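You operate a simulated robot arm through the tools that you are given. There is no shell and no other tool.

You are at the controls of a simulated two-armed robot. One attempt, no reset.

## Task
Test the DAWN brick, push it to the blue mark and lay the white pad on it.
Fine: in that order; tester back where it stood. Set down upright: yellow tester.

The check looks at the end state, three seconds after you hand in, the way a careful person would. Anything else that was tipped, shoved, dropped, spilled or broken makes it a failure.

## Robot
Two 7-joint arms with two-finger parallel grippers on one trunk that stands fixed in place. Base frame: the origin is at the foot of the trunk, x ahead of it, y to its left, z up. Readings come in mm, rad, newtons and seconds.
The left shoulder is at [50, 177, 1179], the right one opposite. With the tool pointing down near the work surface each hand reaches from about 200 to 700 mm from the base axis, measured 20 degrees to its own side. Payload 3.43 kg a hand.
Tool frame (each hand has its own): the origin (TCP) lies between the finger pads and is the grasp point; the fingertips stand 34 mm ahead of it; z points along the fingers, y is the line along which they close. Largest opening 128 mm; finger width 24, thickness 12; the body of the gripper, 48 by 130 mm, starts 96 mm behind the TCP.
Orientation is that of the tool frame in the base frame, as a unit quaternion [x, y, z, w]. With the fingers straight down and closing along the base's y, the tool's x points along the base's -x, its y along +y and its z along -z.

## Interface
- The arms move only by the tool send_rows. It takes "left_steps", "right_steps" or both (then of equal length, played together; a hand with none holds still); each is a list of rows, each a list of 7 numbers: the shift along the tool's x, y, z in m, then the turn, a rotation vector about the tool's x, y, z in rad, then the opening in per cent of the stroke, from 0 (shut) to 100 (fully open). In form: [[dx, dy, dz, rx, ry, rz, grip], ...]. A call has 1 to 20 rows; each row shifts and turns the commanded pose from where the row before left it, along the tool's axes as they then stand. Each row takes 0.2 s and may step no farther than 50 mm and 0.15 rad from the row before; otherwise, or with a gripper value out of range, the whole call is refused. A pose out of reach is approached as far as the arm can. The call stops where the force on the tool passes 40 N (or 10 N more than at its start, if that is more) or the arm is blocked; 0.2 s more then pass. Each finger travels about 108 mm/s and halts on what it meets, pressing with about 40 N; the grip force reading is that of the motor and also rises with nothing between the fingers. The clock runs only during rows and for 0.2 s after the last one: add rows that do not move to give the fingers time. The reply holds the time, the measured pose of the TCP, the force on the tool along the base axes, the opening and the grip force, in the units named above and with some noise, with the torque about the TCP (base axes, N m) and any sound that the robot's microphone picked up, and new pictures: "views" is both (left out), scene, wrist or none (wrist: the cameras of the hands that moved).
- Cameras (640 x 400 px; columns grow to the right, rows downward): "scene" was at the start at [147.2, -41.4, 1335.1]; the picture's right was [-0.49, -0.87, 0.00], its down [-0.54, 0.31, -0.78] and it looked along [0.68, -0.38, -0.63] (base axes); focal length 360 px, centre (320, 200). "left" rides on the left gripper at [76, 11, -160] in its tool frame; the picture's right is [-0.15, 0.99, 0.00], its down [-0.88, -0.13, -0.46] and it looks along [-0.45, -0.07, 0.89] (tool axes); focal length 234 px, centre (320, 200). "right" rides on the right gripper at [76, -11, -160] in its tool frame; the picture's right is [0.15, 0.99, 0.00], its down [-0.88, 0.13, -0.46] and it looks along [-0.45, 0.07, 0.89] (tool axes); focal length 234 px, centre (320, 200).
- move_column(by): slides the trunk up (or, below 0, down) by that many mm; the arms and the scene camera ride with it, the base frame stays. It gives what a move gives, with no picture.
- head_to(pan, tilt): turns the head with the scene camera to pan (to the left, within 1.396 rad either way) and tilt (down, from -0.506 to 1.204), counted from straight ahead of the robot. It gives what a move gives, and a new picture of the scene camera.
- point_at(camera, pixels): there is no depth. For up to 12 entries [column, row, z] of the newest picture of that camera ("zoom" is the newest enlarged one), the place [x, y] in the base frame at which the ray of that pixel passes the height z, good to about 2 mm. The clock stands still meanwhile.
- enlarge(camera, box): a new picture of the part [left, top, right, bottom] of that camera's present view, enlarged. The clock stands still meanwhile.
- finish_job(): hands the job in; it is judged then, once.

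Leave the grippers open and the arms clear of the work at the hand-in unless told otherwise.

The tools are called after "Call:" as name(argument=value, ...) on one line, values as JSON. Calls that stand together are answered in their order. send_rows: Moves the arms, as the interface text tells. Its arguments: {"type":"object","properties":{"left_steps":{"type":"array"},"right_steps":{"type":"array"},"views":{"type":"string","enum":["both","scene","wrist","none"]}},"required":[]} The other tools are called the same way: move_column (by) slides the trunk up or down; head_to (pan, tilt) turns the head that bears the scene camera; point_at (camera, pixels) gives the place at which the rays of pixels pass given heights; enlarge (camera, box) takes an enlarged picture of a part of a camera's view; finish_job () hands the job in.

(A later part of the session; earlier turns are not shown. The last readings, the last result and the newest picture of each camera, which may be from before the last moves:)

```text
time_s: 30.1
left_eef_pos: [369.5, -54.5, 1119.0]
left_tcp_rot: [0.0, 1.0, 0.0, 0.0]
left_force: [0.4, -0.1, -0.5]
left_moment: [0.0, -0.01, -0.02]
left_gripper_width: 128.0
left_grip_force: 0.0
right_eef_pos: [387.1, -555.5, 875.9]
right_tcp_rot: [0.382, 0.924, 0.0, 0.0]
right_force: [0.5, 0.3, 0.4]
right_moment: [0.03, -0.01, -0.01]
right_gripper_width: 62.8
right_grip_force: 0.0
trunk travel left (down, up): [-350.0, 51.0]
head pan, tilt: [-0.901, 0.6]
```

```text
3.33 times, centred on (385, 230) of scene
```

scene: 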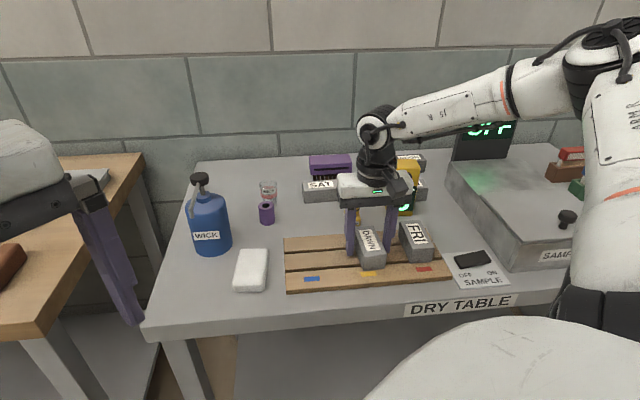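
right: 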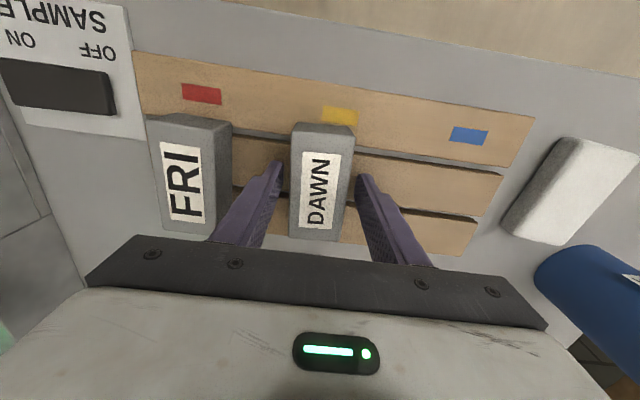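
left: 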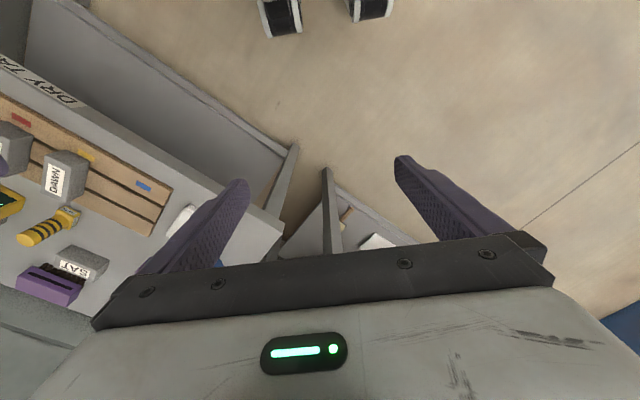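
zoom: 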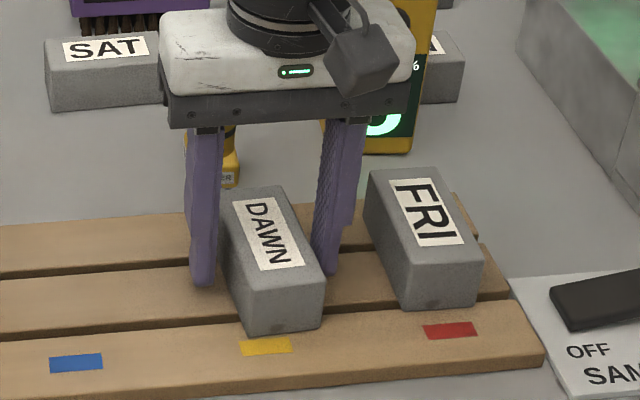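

Fingers straddle DAWN, no contact. Now I push slowly along the slats (+tool y): ~98 mm first, then check.

Call:
send_rows(right_steps=[[0, 0.005, 0, 0, 0, 0, 49], [0, 0.004, 0, 0, 0, 0, 49], [0, 0.004, 0, 0, 0, 0, 49], [0, 0.006, 0, 0, 0, 0, 49], [0, 0.007, 0, 0, 0, 0, 49], [0, 0.008, 0, 0, 0, 0, 49], [0, 0.008, 0, 0, 0, 0, 49], [0, 0.008, 0, 0, 0, 0, 49], [0, 0.008, 0, 0, 0, 0, 49], [0, 0.008, 0, 0, 0, 0, 49], [0, 0.008, 0, 0, 0, 0, 49], [0, 0.008, 0, 0, 0, 0, 49], [0, 0.008, 0, 0, 0, 0, 49], [0, 0.006, 0, 0, 0, 0, 49], [0, 0.002, 0, 0, 0, 0, 49], [0, 0, 0, 0, 0, 0, 49]], views="both")

Call:
enlarge(camera="right", box=[220, 60, 420, 240])

Call:
enlarge(camera="scene", box=[270, 170, 440, 300])

```text
time_s: 33.5
left_eef_pos: [369.1, -53.5, 1119.7]
left_tcp_rot: [-0.001, 1.0, 0.0, 0.0]
left_force: [0.1, -0.5, -0.1]
left_moment: [0.01, 0.04, -0.03]
left_gripper_width: 127.9
left_grip_force: 0.1
right_eef_pos: [457.5, -485.8, 873.3]
right_tcp_rot: [0.381, 0.924, 0.001, 0.0]
right_force: [-1.9, -0.2, 0.5]
right_moment: [-0.03, 0.07, 0.03]
right_gripper_width: 63.8
right_grip_force: 0.9
trunk travel left (down, up): [-350.0, 51.0]
head pan, tilt: [-0.901, 0.6]
```

scene: 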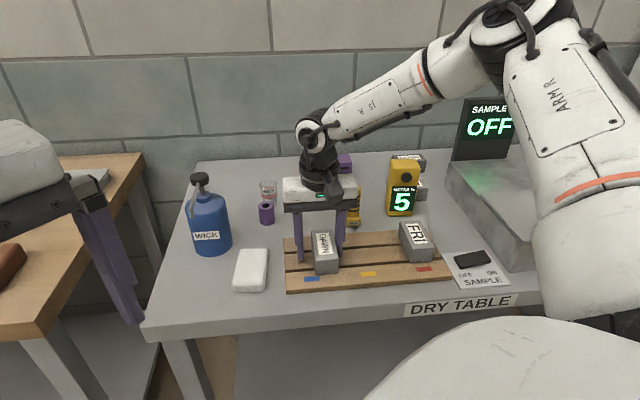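
right: 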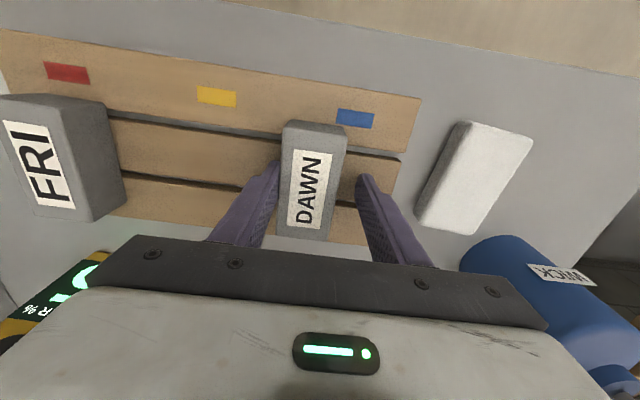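

```text
2.22 times, centred on (320, 150) of right
```

zoom: 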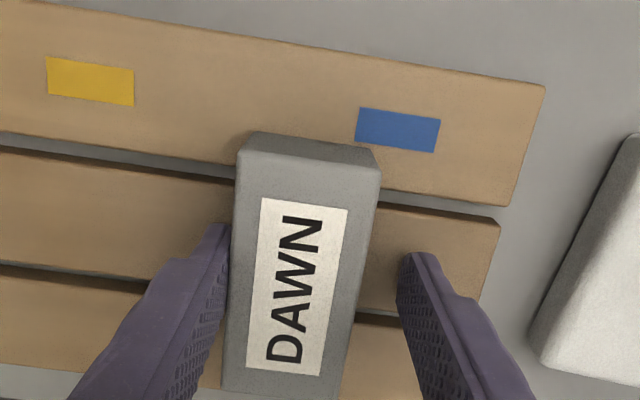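

```text
3.08 times, centred on (355, 235) of scene
```

zoom: 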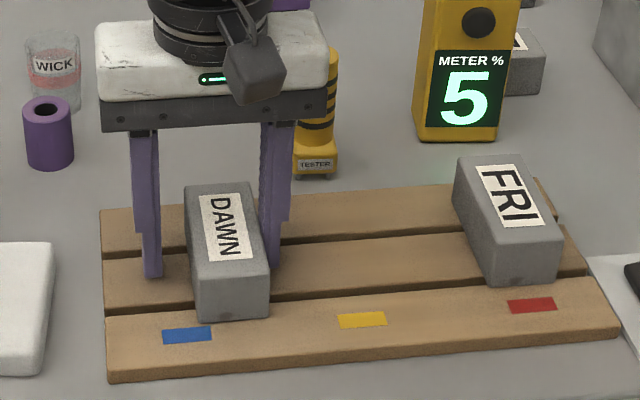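

DAWN slid well and stayed straight. About 31 mm remain; I push another 24 mm, then measure.

Call:
send_rows(right_steps=[[0, 0.004, 0, 0, 0, 0, 49], [0, 0.006, 0, 0, 0, 0, 49], [0, 0.006, 0, 0, 0, 0, 49], [0, 0.005, 0, 0, 0, 0, 49], [0, 0.003, 0, 0, 0, 0, 49], [0, 0, 0, 0, 0, 0, 49], [0, 0, 0, 0, 0, 0, 49]], views="both")

Call:
enlarge(camera="right", box=[240, 70, 400, 240])

Call:
enlarge(camera="scene", box=[275, 215, 355, 295])

```text
time_s: 35.1
left_eef_pos: [368.1, -53.9, 1119.5]
left_tcp_rot: [0.0, 1.0, 0.0, 0.0]
left_force: [0.8, 0.0, 0.0]
left_moment: [-0.01, 0.01, 0.0]
left_gripper_width: 127.8
left_grip_force: 0.0
right_eef_pos: [472.7, -468.6, 873.0]
right_tcp_rot: [0.382, 0.924, 0.0, 0.0]
right_force: [-0.8, -1.2, 0.5]
right_moment: [-0.01, 0.05, -0.03]
right_gripper_width: 62.8
right_grip_force: 0.3
trunk travel left (down, up): [-350.0, 51.0]
head pan, tilt: [-0.901, 0.6]
```

scene: 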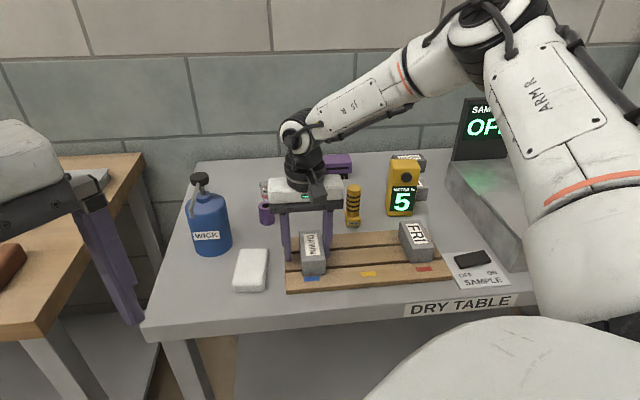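
right: 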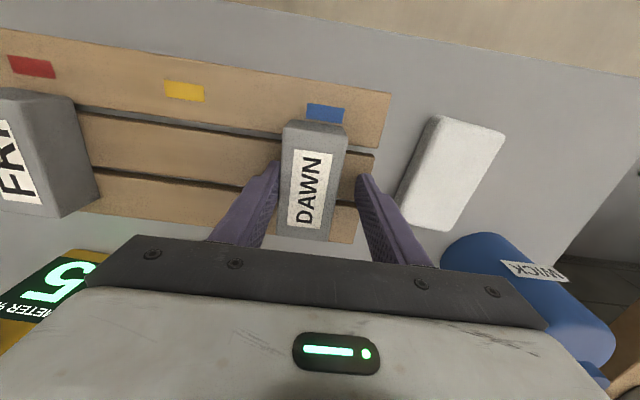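

```text
2.35 times, centred on (320, 155) of right
```

zoom: 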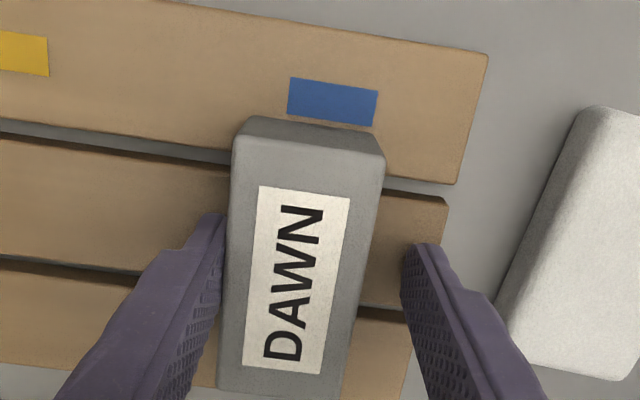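

```text
5.00 times, centred on (315, 255) of scene
```

zoom: 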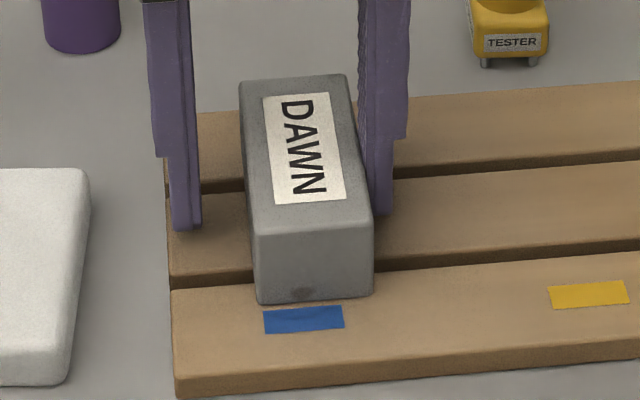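

Call:
point_at(camera="zoom", pixels=[[257, 302, 832], [374, 292, 832], [304, 320, 832], [256, 235, 874], [373, 226, 874], [346, 77, 874], [240, 85, 874], [588, 295, 832]])

Call:
point_at(camera="right", pixels=[[283.3, 139.4, 874], [347.3, 147.7, 874], [325.5, 109.2, 832]])

```text
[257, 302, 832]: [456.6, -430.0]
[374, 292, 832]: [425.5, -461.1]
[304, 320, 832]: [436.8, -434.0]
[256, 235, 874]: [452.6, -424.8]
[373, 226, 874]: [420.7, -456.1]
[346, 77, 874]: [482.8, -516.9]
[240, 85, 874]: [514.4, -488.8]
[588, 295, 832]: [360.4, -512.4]
```

```text
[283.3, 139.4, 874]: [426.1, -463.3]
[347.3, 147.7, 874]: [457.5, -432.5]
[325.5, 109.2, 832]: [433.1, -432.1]
```

Both cameras agree: DAWN is square with the board and 5 mm short of the blue mark. I push 5 mm more.

Call:
send_rows(right_steps=[[0, 0.002, 0, 0, 0, 0, 49], [0, 0.002, 0, 0, 0, 0, 49], [0, 0.001, 0, 0, 0, 0, 49], [0, 0, 0, 0, 0, 0, 49], [0, 0, 0, 0, 0, 0, 49]], views="both")

Call:
enlarge(camera="scene", box=[275, 215, 355, 295])

Call:
enlarge(camera="right", box=[240, 70, 400, 240])

```text
time_s: 36.3
left_eef_pos: [368.5, -54.0, 1120.3]
left_tcp_rot: [-0.001, 1.0, 0.001, 0.0]
left_force: [-0.2, -0.1, 0.1]
left_moment: [0.01, 0.01, -0.01]
left_gripper_width: 128.1
left_grip_force: 0.0
right_eef_pos: [475.9, -465.9, 874.8]
right_tcp_rot: [0.382, 0.924, 0.001, -0.001]
right_force: [-0.9, -0.8, -0.9]
right_moment: [-0.02, 0.01, -0.02]
right_gripper_width: 63.2
right_grip_force: 0.4
trunk travel left (down, up): [-350.0, 51.0]
head pan, tilt: [-0.901, 0.6]
```

scene: 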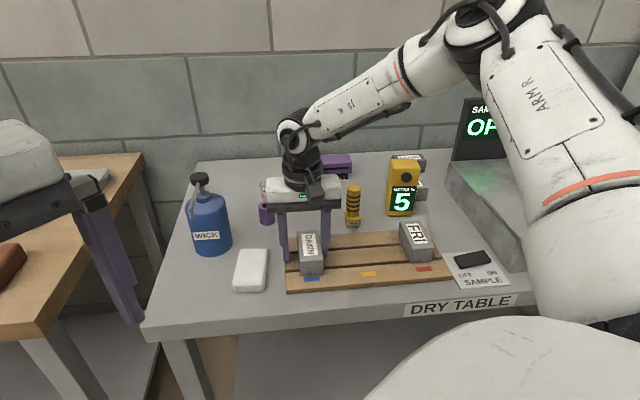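
right: 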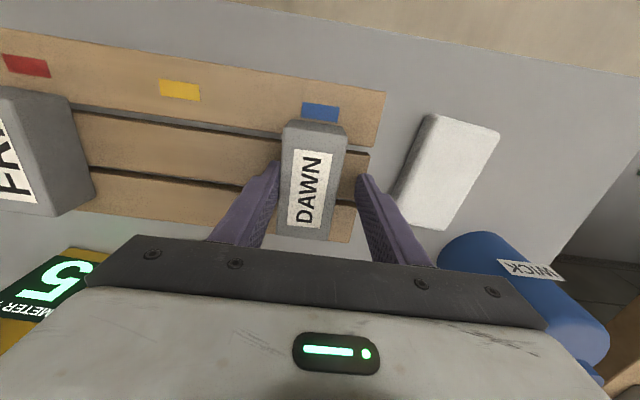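

```text
5.00 times, centred on (315, 255) of scene
```

zoom: 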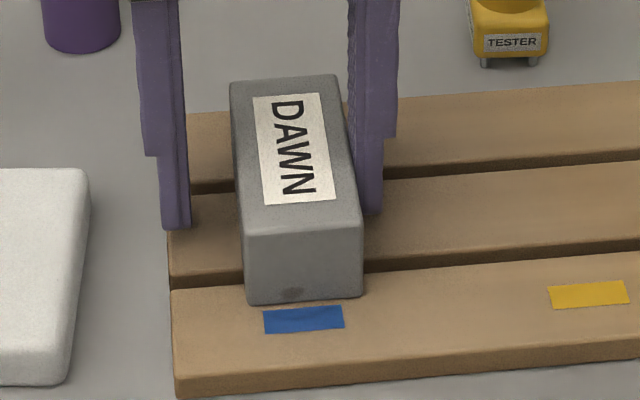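

```text
2.35 times, centred on (320, 155) of right
```

zoom: 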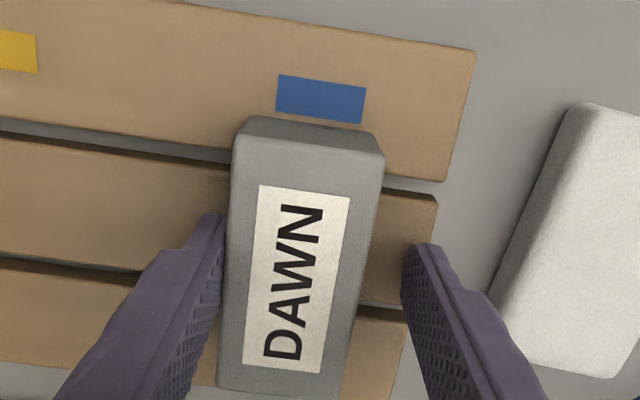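

DAWN's near edge (246–362) is now centred on the blue mark (304). I back the fingers off 9 mm to clear the faces and rise straight up.

Call:
send_rows(right_steps=[[0, -0.004, 0, 0, 0, 0, 49], [0, -0.005, 0, 0, 0, 0, 49], [0, 0, 0, 0, 0, 0, 49], [0, 0, -0.02, 0, 0, 0, 49], [0, 0, -0.03, 0, 0, 0, 49], [0, 0, -0.04, 0, 0, 0, 49], [0, 0, -0.04, 0, 0, 0, 49], [0, 0, 0, 0, 0, 0, 49]], views="both")

Call:
enlarge(camera="right", box=[270, 70, 470, 220])

Call:
enlarge(camera="scene", box=[220, 215, 340, 300])

```text
time_s: 38.1
left_eef_pos: [368.6, -53.8, 1119.3]
left_tcp_rot: [0.0, 1.0, 0.0, 0.0]
left_force: [-0.2, 0.2, 0.6]
left_moment: [0.01, -0.01, -0.01]
left_gripper_width: 128.2
left_grip_force: 0.1
right_eef_pos: [470.0, -469.7, 1004.0]
right_tcp_rot: [0.381, 0.924, 0.0, 0.001]
right_force: [1.3, -0.5, -0.4]
right_moment: [-0.01, -0.03, -0.01]
right_gripper_width: 62.6
right_grip_force: 0.1
trunk travel left (down, up): [-350.0, 51.0]
head pan, tilt: [-0.901, 0.6]
```

scene: 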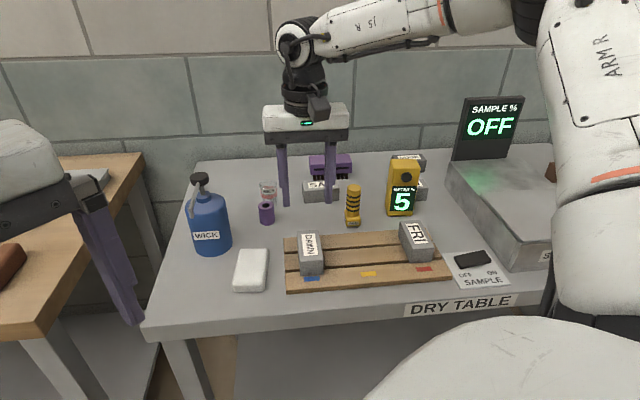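
right: 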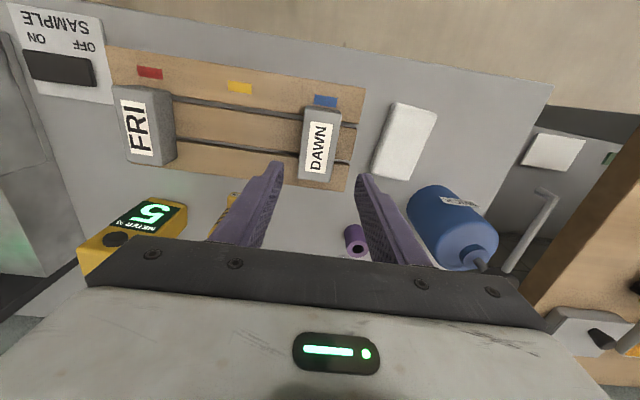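

```text
2.67 times, centred on (370, 145) of right
```

zoom: 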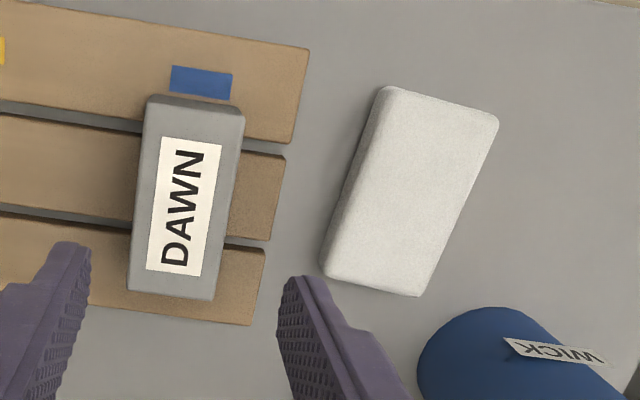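

```text
4.71 times, centred on (280, 258) of scene
```

zoom: 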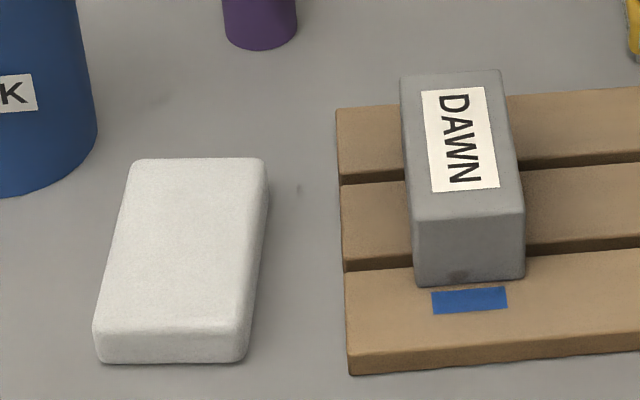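

DAWN stands square at the blue mark. Before taking the white pad on the dry table I check there's no other "white pad" around: I'll turn the head left briefly.

Call:
head_to(pan=-0.35, tilt=0.75)

```text
time_s: 39.0
left_eef_pos: [368.3, -53.4, 1120.3]
left_tcp_rot: [-0.001, 1.0, -0.001, 0.0]
left_force: [-0.9, 0.1, 0.1]
left_moment: [0.01, 0.02, -0.04]
left_gripper_width: 128.2
left_grip_force: 0.1
right_eef_pos: [471.9, -471.2, 1003.2]
right_tcp_rot: [0.382, 0.924, 0.0, 0.001]
right_force: [0.0, 0.2, 0.0]
right_moment: [-0.01, -0.02, -0.02]
right_gripper_width: 62.6
right_grip_force: 0.2
trunk travel left (down, up): [-350.0, 51.0]
head pan, tilt: [-0.351, 0.75]
```

scene: 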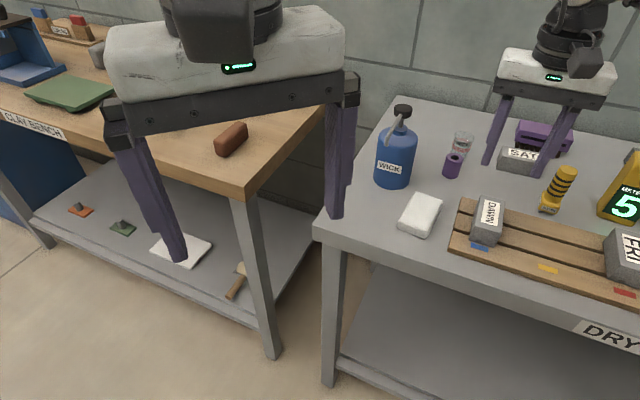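

Only a white cloth lies on the lower shelf; the pad beside the board is the right one. I measure the pad from the right camera and restore the head angle.

Call:
head_to(pan=-0.9, tilt=0.6)

Call:
point_at(camera="right", pixels=[[375.6, 103.6, 835], [418, 114.9, 835], [388, 201.6, 835], [352, 191.9, 835], [375.6, 103.6, 817], [418, 114.9, 817], [388, 201.6, 817], [352, 191.9, 817]])

```text
time_s: 40.0
left_eef_pos: [369.3, -53.7, 1119.6]
left_tcp_rot: [0.0, 1.0, 0.0, 0.0]
left_force: [-0.1, 0.2, 0.8]
left_moment: [-0.01, -0.03, 0.0]
left_gripper_width: 127.9
left_grip_force: 0.1
right_eef_pos: [471.8, -471.4, 1005.7]
right_tcp_rot: [0.382, 0.924, 0.001, 0.001]
right_force: [0.1, -0.6, 0.2]
right_moment: [-0.02, -0.02, 0.02]
right_gripper_width: 62.6
right_grip_force: 0.0
trunk travel left (down, up): [-350.0, 51.0]
head pan, tilt: [-0.901, 0.6]
```

scene: 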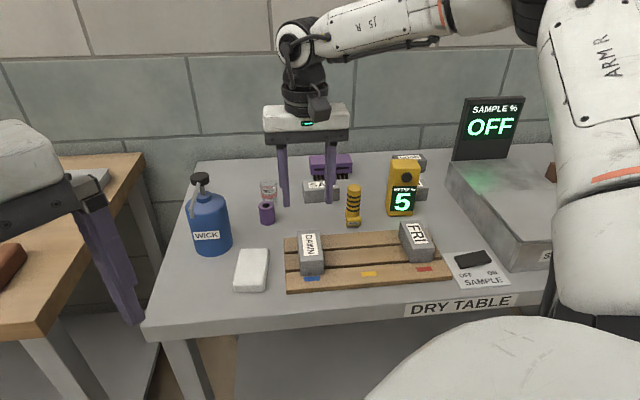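

```text
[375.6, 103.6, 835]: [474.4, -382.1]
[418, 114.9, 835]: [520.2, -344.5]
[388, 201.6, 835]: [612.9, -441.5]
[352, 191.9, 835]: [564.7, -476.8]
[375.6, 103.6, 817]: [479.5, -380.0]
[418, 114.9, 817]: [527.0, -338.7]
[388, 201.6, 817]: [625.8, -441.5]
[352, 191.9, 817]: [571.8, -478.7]
```

Call:
point_at(camera="right", pixels=[[394.4, 103, 835], [436.7, 114.3, 835], [406.7, 181, 835], [370.75, 171.25, 835], [394.4, 103, 845], [436.7, 114.3, 845]])

Call:
enlarge(camera="scene", box=[225, 235, 305, 300])

```text
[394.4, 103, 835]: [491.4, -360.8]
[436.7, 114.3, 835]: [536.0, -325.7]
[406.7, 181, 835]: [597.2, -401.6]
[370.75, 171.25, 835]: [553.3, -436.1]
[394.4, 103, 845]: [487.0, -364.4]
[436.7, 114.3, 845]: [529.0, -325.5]
```

```text
6.15 times, centred on (265, 268) of scene
```

zoom: 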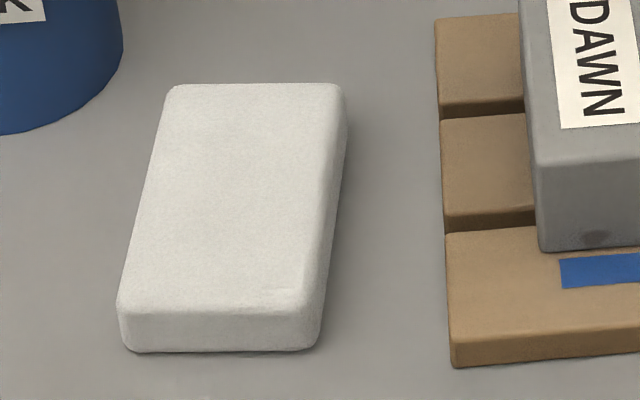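

Call:
point_at(camera="zoom", pixels=[[168, 86, 838], [344, 84, 838], [314, 311, 838], [118, 307, 838], [124, 352, 817], [318, 348, 817], [168, 86, 832], [344, 84, 832], [314, 311, 832], [118, 307, 832]])

```text
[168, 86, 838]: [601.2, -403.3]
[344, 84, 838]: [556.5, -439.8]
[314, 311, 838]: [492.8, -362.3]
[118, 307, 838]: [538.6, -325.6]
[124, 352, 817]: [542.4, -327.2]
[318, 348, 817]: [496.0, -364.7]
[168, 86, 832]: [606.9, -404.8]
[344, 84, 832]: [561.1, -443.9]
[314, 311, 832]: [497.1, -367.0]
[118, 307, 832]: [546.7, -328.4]
```

Pad: centre ≈ (546,-382), ~57×98×20 mm, top ≈ 837, its width along 38.7°. I check the WICK bottle's position and height for clearance.

Call:
enlarge(camera="scene", box=[175, 160, 295, 300])

```text
2.86 times, centred on (235, 230) of scene
```

zoom: 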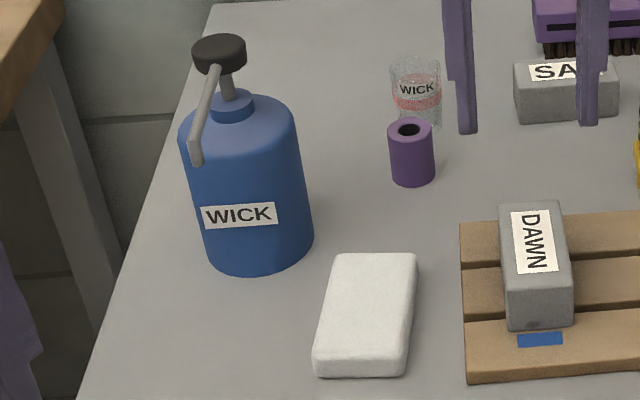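

Call:
point_at(camera="zoom", pixels=[[204, 262, 817], [314, 240, 817], [255, 274, 817], [218, 45, 980], [218, 45, 1000], [218, 45, 1020], [195, 160, 900], [195, 160, 930], [435, 175, 817], [390, 172, 817]])

Call:
enlarge(camera="right", box=[340, 160, 520, 290])

```text
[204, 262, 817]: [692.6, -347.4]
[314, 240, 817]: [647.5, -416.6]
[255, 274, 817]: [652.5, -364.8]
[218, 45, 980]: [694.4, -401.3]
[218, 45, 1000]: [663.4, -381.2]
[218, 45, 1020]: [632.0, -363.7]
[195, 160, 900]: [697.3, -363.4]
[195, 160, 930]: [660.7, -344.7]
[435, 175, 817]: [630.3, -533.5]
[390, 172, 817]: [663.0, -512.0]
```

```text
3.08 times, centred on (430, 225) of right
```

zoom: 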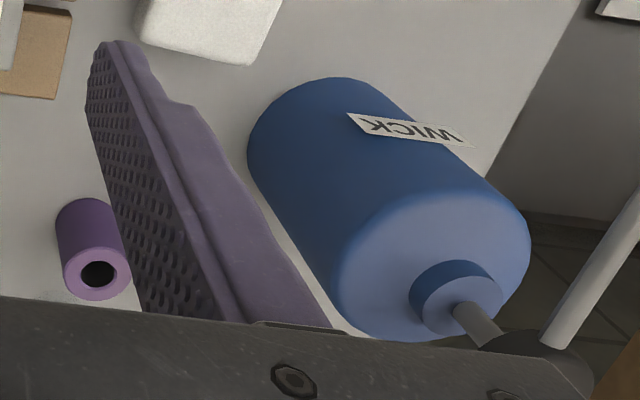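

Bottle centre ≈ (688,-388), radius ~41, its edge is ≥60 mm from where the hand will be. I move above the pad, turn the tool 0.11 rad to match it and open to 76 mm.

Call:
send_rows(right_steps=[[0.0036, 0.0385, 0, 0, 0, 0, 59.5], [0.0036, 0.0385, 0, 0, 0, 0, 59.5], [0.0036, 0.0386, 0, 0, 0, 0, 59.5], [0, 0, 0, 0, 0, 0.11, 59.5], [0, 0, 0.02, 0, 0, 0, 59.5], [0, 0, 0.02, 0, 0, 0, 59.5], [0, 0, 0, 0, 0, 0, 59.5], [0, 0, 0, 0, 0, 0, 59.5]], views="both")

Call:
enlarge(camera="right", box=[220, 60, 430, 240])

Call:
enlarge(camera="scene", box=[175, 110, 335, 300])

```text
time_s: 41.8
left_eef_pos: [369.9, -52.9, 1120.2]
left_tcp_rot: [0.0, 1.0, 0.0, 0.0]
left_force: [-0.7, -0.1, -0.2]
left_moment: [-0.03, 0.0, -0.01]
left_gripper_width: 128.0
left_grip_force: 0.0
right_eef_pos: [543.6, -384.1, 964.1]
right_tcp_rot: [0.433, 0.902, 0.0, 0.0]
right_force: [-1.0, 0.2, -0.1]
right_moment: [0.01, 0.0, 0.0]
right_gripper_width: 76.2
right_grip_force: 0.1
trunk travel left (down, up): [-350.0, 51.0]
head pan, tilt: [-0.901, 0.6]
```

scene: 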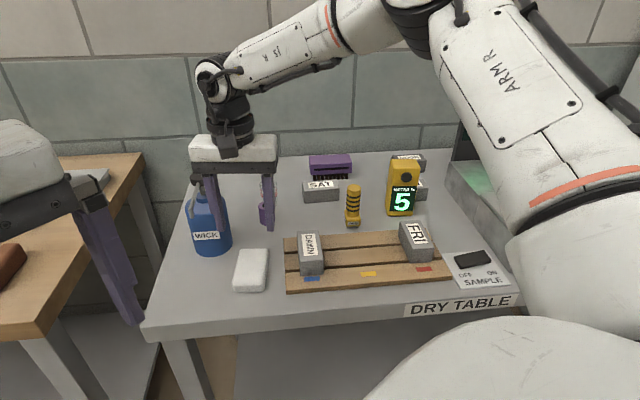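
right: 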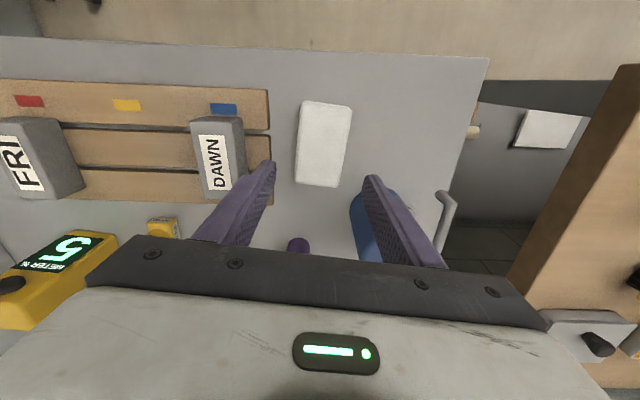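

```text
2.22 times, centred on (325, 150) of right
```

zoom: 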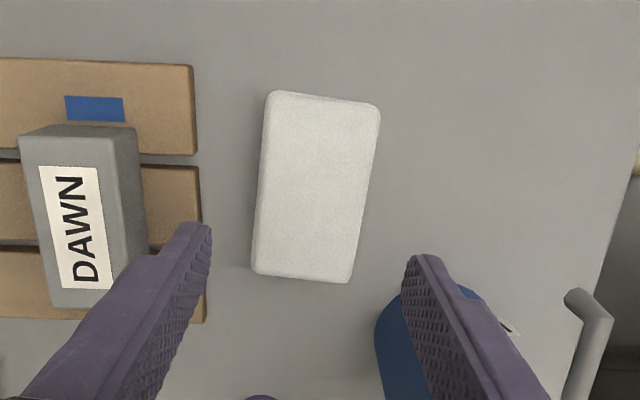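

```text
2.11 times, centred on (255, 205) of scene
```

zoom: 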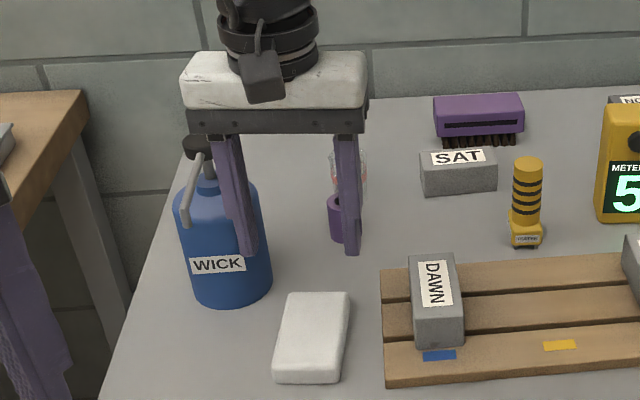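

Pad is centred between the fingers in view. I check the bottle edge against the hand once more from this camera and the pad corners.

Call:
point_at(camera="right", pixels=[[351, 215, 817], [351, 215, 880], [357, 195, 817], [304.3, 101.4, 837], [350.2, 110, 837], [340, 185.6, 837], [296, 178, 837]])

```text
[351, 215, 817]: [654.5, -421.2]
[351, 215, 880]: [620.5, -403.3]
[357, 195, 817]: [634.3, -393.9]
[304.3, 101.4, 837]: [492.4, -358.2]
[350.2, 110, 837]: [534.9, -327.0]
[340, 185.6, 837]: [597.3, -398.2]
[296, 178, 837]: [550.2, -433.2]
```

Clear. I fine-shift 2 mm and descend over the pad to TCP z≈880 first.

Call:
send_rows(right_steps=[[0.001, 0.002, 0.02, 0, 0, 0, 59.5], [0, 0, 0.022, 0, 0, 0, 59.5], [0, 0, 0.022, 0, 0, 0, 59.5], [0, 0, 0.02, 0, 0, 0, 59.5], [0, 0, 0, 0, 0, 0, 59.5]], views="both")

Call:
enlarge(camera="right", box=[220, 60, 430, 240])

Call:
enlarge(camera="scene", box=[205, 190, 335, 300])

```text
time_s: 43.0
left_eef_pos: [369.2, -53.9, 1119.4]
left_tcp_rot: [0.0, 1.0, 0.0, 0.0]
left_force: [-0.3, 0.4, 0.1]
left_moment: [0.02, -0.01, 0.02]
left_gripper_width: 128.0
left_grip_force: 0.1
right_eef_pos: [544.1, -380.7, 881.0]
right_tcp_rot: [0.432, 0.902, 0.0, 0.001]
right_force: [-0.7, 0.2, -0.2]
right_moment: [-0.03, 0.04, -0.01]
right_gripper_width: 76.0
right_grip_force: 0.0
trunk travel left (down, up): [-350.0, 51.0]
head pan, tilt: [-0.901, 0.6]
```

scene: 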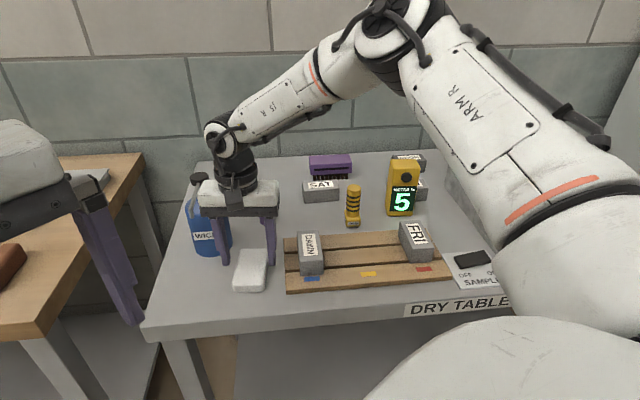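
right: 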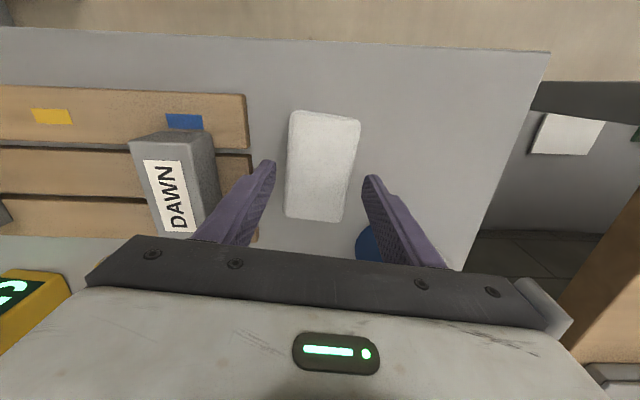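

```text
2.22 times, centred on (325, 150) of right
```

zoom: 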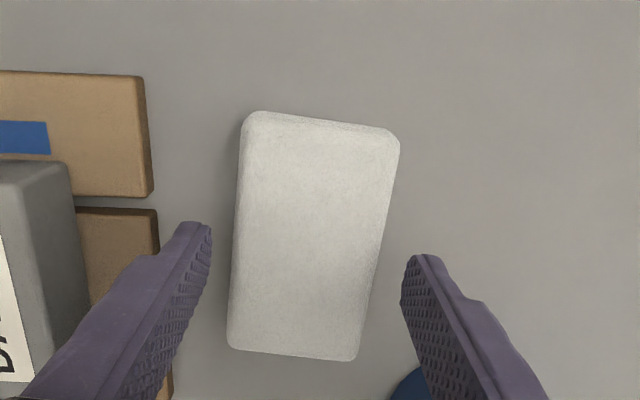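

```text
3.64 times, centred on (270, 245) of scene
```

zoom: 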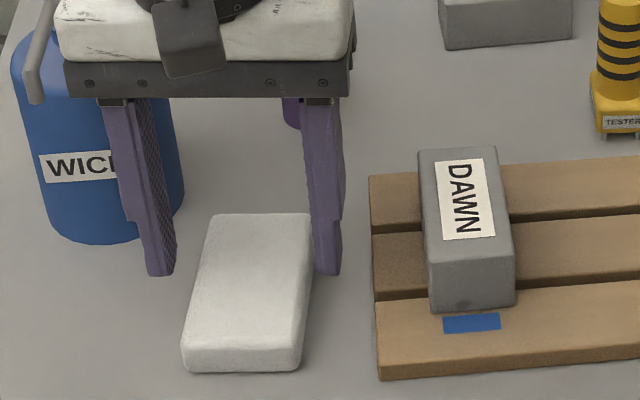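

Fingers are aligned beside the pad. I lower the last 26 mm (tips ~4 mm above the table).

Call:
send_rows(right_steps=[[0, 0.001, 0.01, 0, 0, 0, 59.5], [0, 0, 0.008, 0, 0, 0, 59.5], [0, 0, 0.005, 0, 0, 0, 59.5], [0, 0, 0.003, 0, 0, 0, 59.5], [0, 0, 0, 0, 0, 0, 59.5]], views="both")

Call:
enlarge(camera="scene", box=[205, 190, 335, 300])

Call:
enlarge(camera="right", box=[220, 60, 430, 240])

```text
time_s: 44.2
left_eef_pos: [369.5, -53.6, 1119.4]
left_tcp_rot: [0.0, 1.0, -0.001, 0.0]
left_force: [0.3, 0.0, 0.6]
left_moment: [-0.01, -0.02, -0.01]
left_gripper_width: 128.0
left_grip_force: 0.1
right_eef_pos: [541.7, -379.1, 857.4]
right_tcp_rot: [0.432, 0.902, 0.001, 0.0]
right_force: [0.9, -0.2, -0.3]
right_moment: [0.01, 0.01, 0.01]
right_gripper_width: 76.3
right_grip_force: 0.0
right hand out of reach, approached as far as the arm can: row 4
trunk travel left (down, up): [-350.0, 51.0]
head pan, tilt: [-0.901, 0.6]
```

scene: 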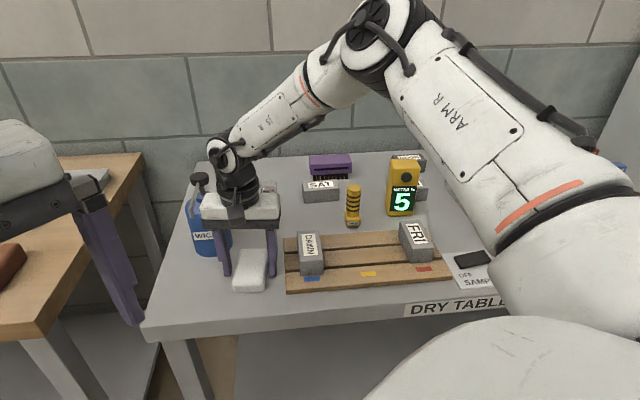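
right: 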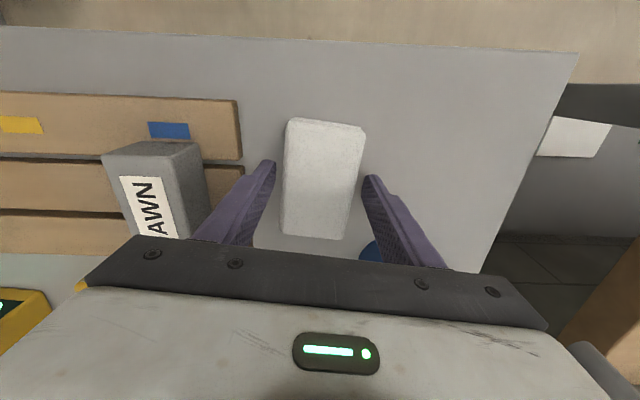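

```text
3.64 times, centred on (270, 245) of scene
```

zoom: 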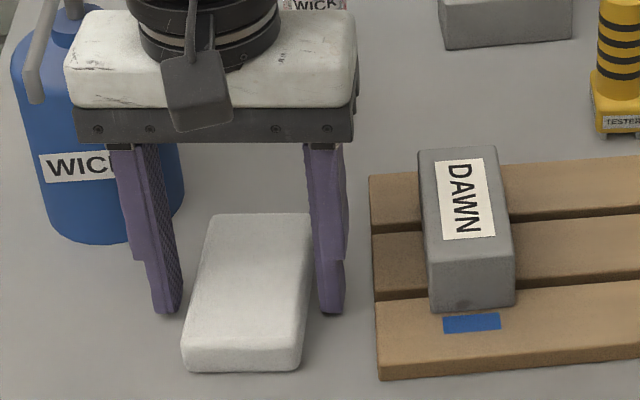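

```text
2.22 times, centred on (325, 150) of right
```

zoom: 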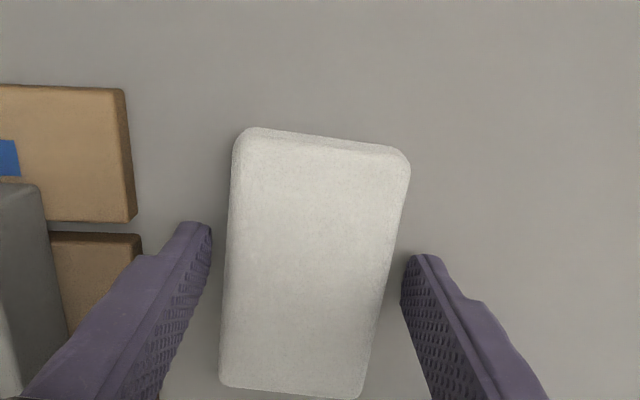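

The reach limit was touched on the last row, but tips are ~6 mm above the table and beside the 20 mm-thick pad: good enough. I close on the pad.

Call:
send_rows(right_steps=[[0, 0, 0, 0, 0, 0, 52], [0, 0, 0, 0, 0, 0, 46], [0, 0, 0, 0, 0, 0, 42], [0, 0, 0, 0, 0, 0, 38], [0, 0, 0, 0, 0, 0, 36], [0, 0, 0, 0, 0, 0, 36]], views="both")

Call:
enlarge(camera="right", box=[220, 60, 430, 240])

```text
time_s: 45.6
left_eef_pos: [369.0, -53.9, 1119.5]
left_tcp_rot: [0.0, 1.0, 0.0, 0.0]
left_force: [0.2, 0.1, 0.4]
left_moment: [-0.01, 0.02, -0.01]
left_gripper_width: 128.0
left_grip_force: 0.1
right_eef_pos: [542.1, -379.6, 856.4]
right_tcp_rot: [0.432, 0.902, 0.001, 0.001]
right_force: [0.5, -0.4, 1.1]
right_moment: [-0.02, 0.04, 0.04]
right_gripper_width: 58.7
right_grip_force: 40.0
trunk travel left (down, up): [-350.0, 51.0]
head pan, tilt: [-0.901, 0.6]
```

scene: 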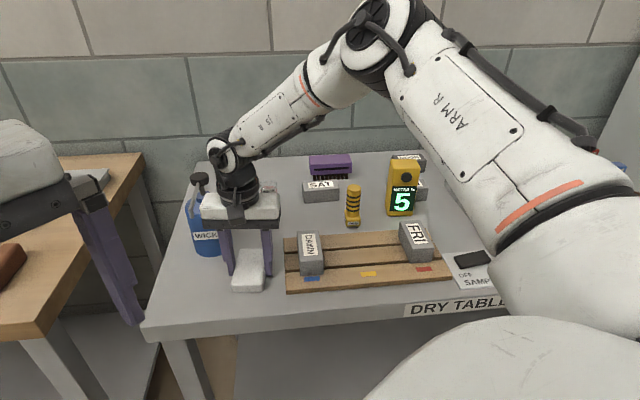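
right: 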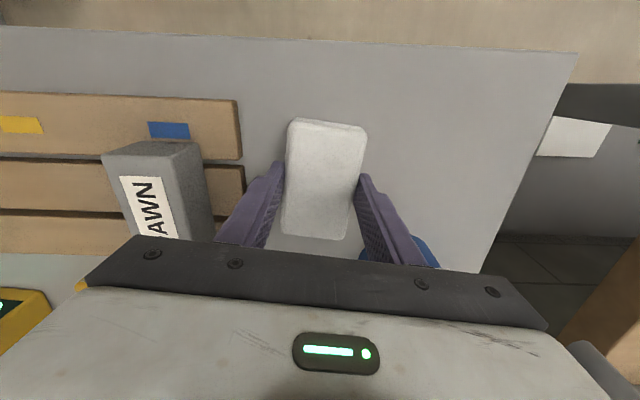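

```text
2.22 times, centred on (325, 150) of right
```

zoom: 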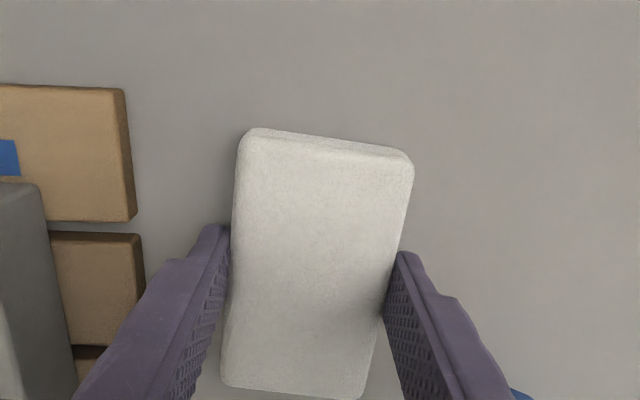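

Pad gripped (58.7 mm, 40 N). I lift it straight up 85 mm.

Call:
send_rows(right_steps=[[0, 0, -0.006, 0, 0, 0, 36], [0, 0, -0.015, 0, 0, 0, 36], [0, 0, -0.022, 0, 0, 0, 36], [0, 0, -0.022, 0, 0, 0, 36], [0, 0, -0.022, 0, 0, 0, 36], [0, 0, 0, 0, 0, 0, 36]], views="both")

Call:
enlarge(camera="right", box=[100, 60, 430, 250])

Call:
enlarge(camera="scene", box=[205, 180, 355, 300])

```text
time_s: 47.0
left_eef_pos: [369.6, -53.4, 1120.3]
left_tcp_rot: [0.0, 1.0, 0.0, 0.0]
left_force: [0.8, -0.1, 0.1]
left_moment: [-0.03, 0.06, -0.02]
left_gripper_width: 127.9
left_grip_force: 0.1
right_eef_pos: [543.4, -380.5, 945.7]
right_tcp_rot: [0.432, 0.902, 0.0, 0.0]
right_force: [0.6, -0.1, -0.1]
right_moment: [-0.01, 0.01, 0.03]
right_gripper_width: 58.7
right_grip_force: 39.9
trunk travel left (down, up): [-350.0, 51.0]
head pan, tilt: [-0.901, 0.6]
```

scene: 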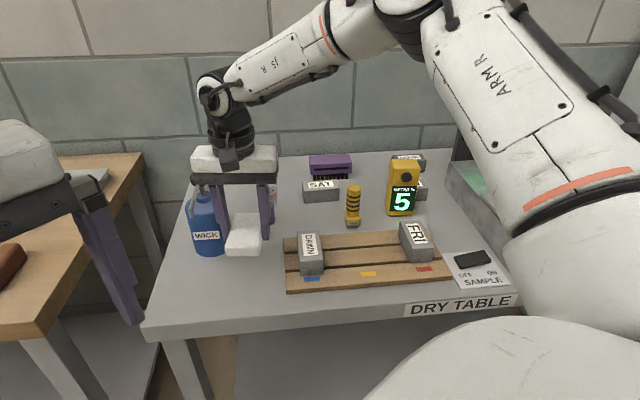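
right: 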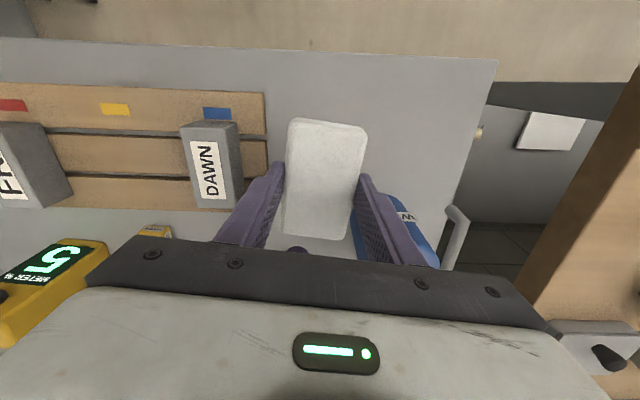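

```text
1.94 times, centred on (265, 155) of right
```

zoom: 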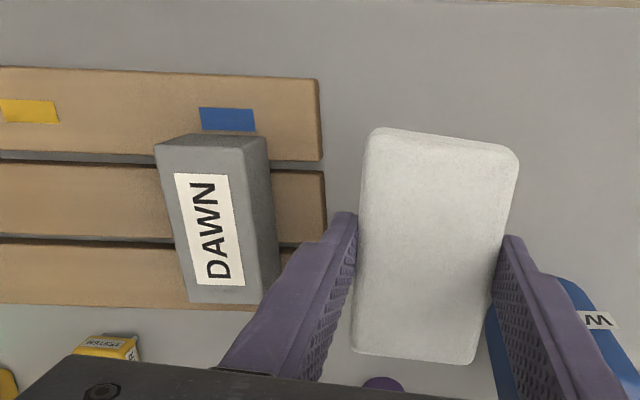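

```text
3.33 times, centred on (280, 240) of scene
```

zoom: 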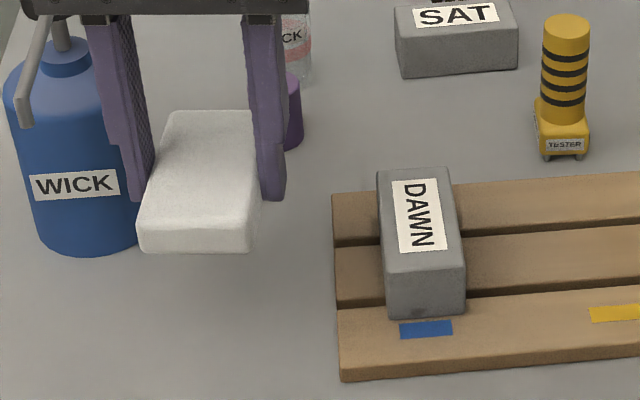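

Pad hangs level in the grip. I measure DAWN's present top corners for placement.

Call:
point_at(camera="zoom", pixels=[[377, 171, 874], [449, 168, 874], [466, 264, 874], [387, 271, 874], [392, 318, 832], [465, 311, 832], [140, 248, 905], [252, 250, 905], [140, 216, 925], [253, 213, 925]])

Call:
enlarge(camera="right", box=[160, 100, 270, 220])

```text
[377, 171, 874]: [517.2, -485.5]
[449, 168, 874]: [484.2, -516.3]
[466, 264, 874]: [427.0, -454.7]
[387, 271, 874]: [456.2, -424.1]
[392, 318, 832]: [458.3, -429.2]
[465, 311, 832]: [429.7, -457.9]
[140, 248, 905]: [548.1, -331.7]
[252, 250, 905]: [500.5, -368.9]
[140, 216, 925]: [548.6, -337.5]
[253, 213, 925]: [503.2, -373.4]
```

```text
3.33 times, centred on (215, 160) of right
```

zoom: 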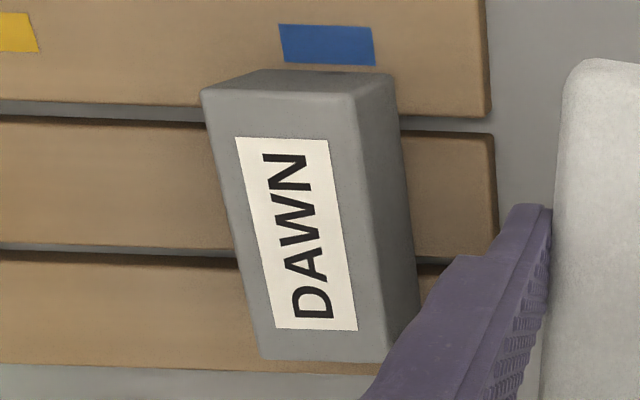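

Call:
point_at(camera="zoom", pixels=[[203, 92, 874], [357, 98, 874], [386, 360, 874], [258, 357, 874], [328, 46, 832], [390, 75, 832]])

```text
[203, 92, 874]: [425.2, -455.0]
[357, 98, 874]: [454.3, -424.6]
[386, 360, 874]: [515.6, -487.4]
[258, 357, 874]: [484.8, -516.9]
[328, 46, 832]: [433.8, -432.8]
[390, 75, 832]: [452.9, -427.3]
```

Call:
point_at(camera="right", pixels=[[289, 118.7, 926], [365, 129.5, 926], [345, 238, 926], [280.5, 232.8, 926]])

Call:
enlarge(camera="scene", box=[225, 200, 295, 265])

```text
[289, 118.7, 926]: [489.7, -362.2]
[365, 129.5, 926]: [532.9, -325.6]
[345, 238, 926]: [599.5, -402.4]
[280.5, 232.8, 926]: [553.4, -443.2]
```

```text
6.15 times, centred on (260, 232) of scene
```

zoom: 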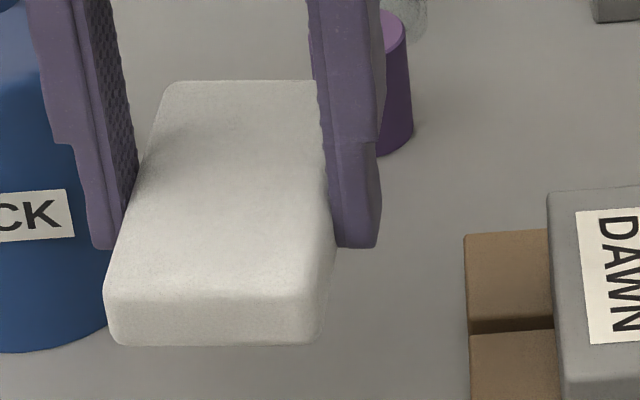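

Call:
point_at(camera="zoom", pixels=[[105, 290, 926], [326, 292, 926], [112, 345, 906], [318, 345, 906], [168, 82, 926], [107, 300, 922], [322, 305, 922]])

```text
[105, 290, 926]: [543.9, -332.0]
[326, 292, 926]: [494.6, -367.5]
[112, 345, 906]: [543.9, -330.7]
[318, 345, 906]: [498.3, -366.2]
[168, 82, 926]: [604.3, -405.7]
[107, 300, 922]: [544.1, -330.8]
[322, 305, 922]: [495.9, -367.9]
```

The pad centre is ~4 mm beyond the TCP along its length. I turn the hand back 0.11 rad to match DAWN and carry the pad over DAWN (target TCP (467.7,-467.8)), staying 30 mm above it.

Call:
send_rows(right_steps=[[0, 0, 0, 0, 0, -0.11, 36], [-0.002, -0.03, 0, 0, 0, 0, 36], [-0.003, -0.035, 0, 0, 0, 0, 36], [-0.002, -0.03, 0, 0, 0, 0, 36], [-0.0012, -0.0203, 0, 0, 0, 0, 36], [0, 0, 0, 0, 0, 0, 36], [0, 0, 0, 0, 0, 0, 36]], views="both")

Call:
enlarge(camera="right", box=[220, 60, 430, 250])

Call:
enlarge(camera="scene", box=[255, 195, 365, 295])

```text
time_s: 48.6
left_eef_pos: [368.3, -54.3, 1119.9]
left_tcp_rot: [0.0, 1.0, 0.0, 0.0]
left_force: [1.1, -0.7, -0.4]
left_moment: [0.0, -0.01, 0.0]
left_gripper_width: 127.9
left_grip_force: 0.0
right_eef_pos: [468.4, -466.9, 944.4]
right_tcp_rot: [0.382, 0.924, 0.0, -0.001]
right_force: [0.6, -0.2, -0.7]
right_moment: [-0.01, 0.02, 0.0]
right_gripper_width: 58.6
right_grip_force: 40.0
trunk travel left (down, up): [-350.0, 51.0]
head pan, tilt: [-0.901, 0.6]
```

scene: 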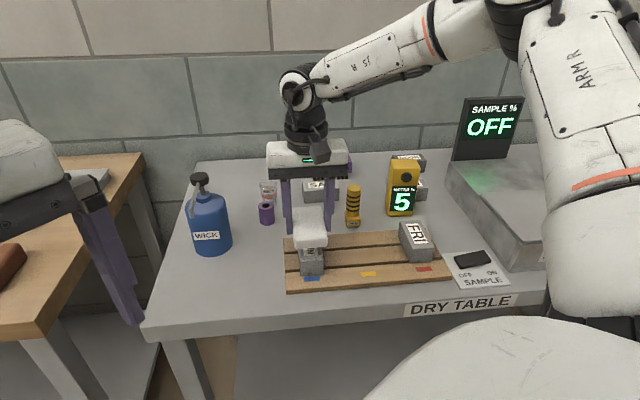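
right: 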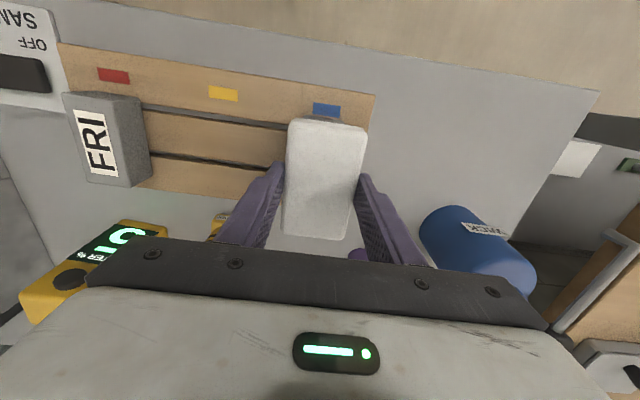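

```text
2.11 times, centred on (325, 155) of right
```

zoom: 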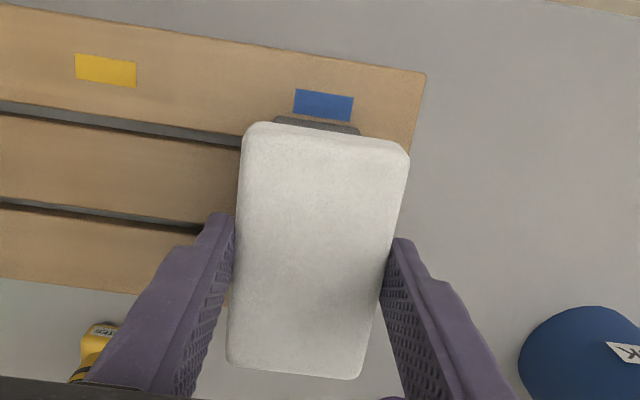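

```text
4.00 times, centred on (310, 245) of scene
```

zoom: 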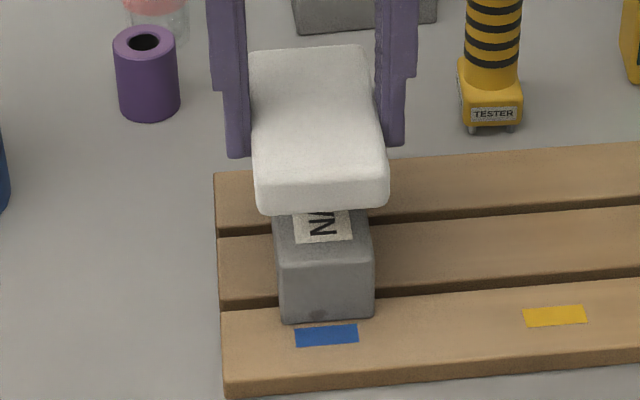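

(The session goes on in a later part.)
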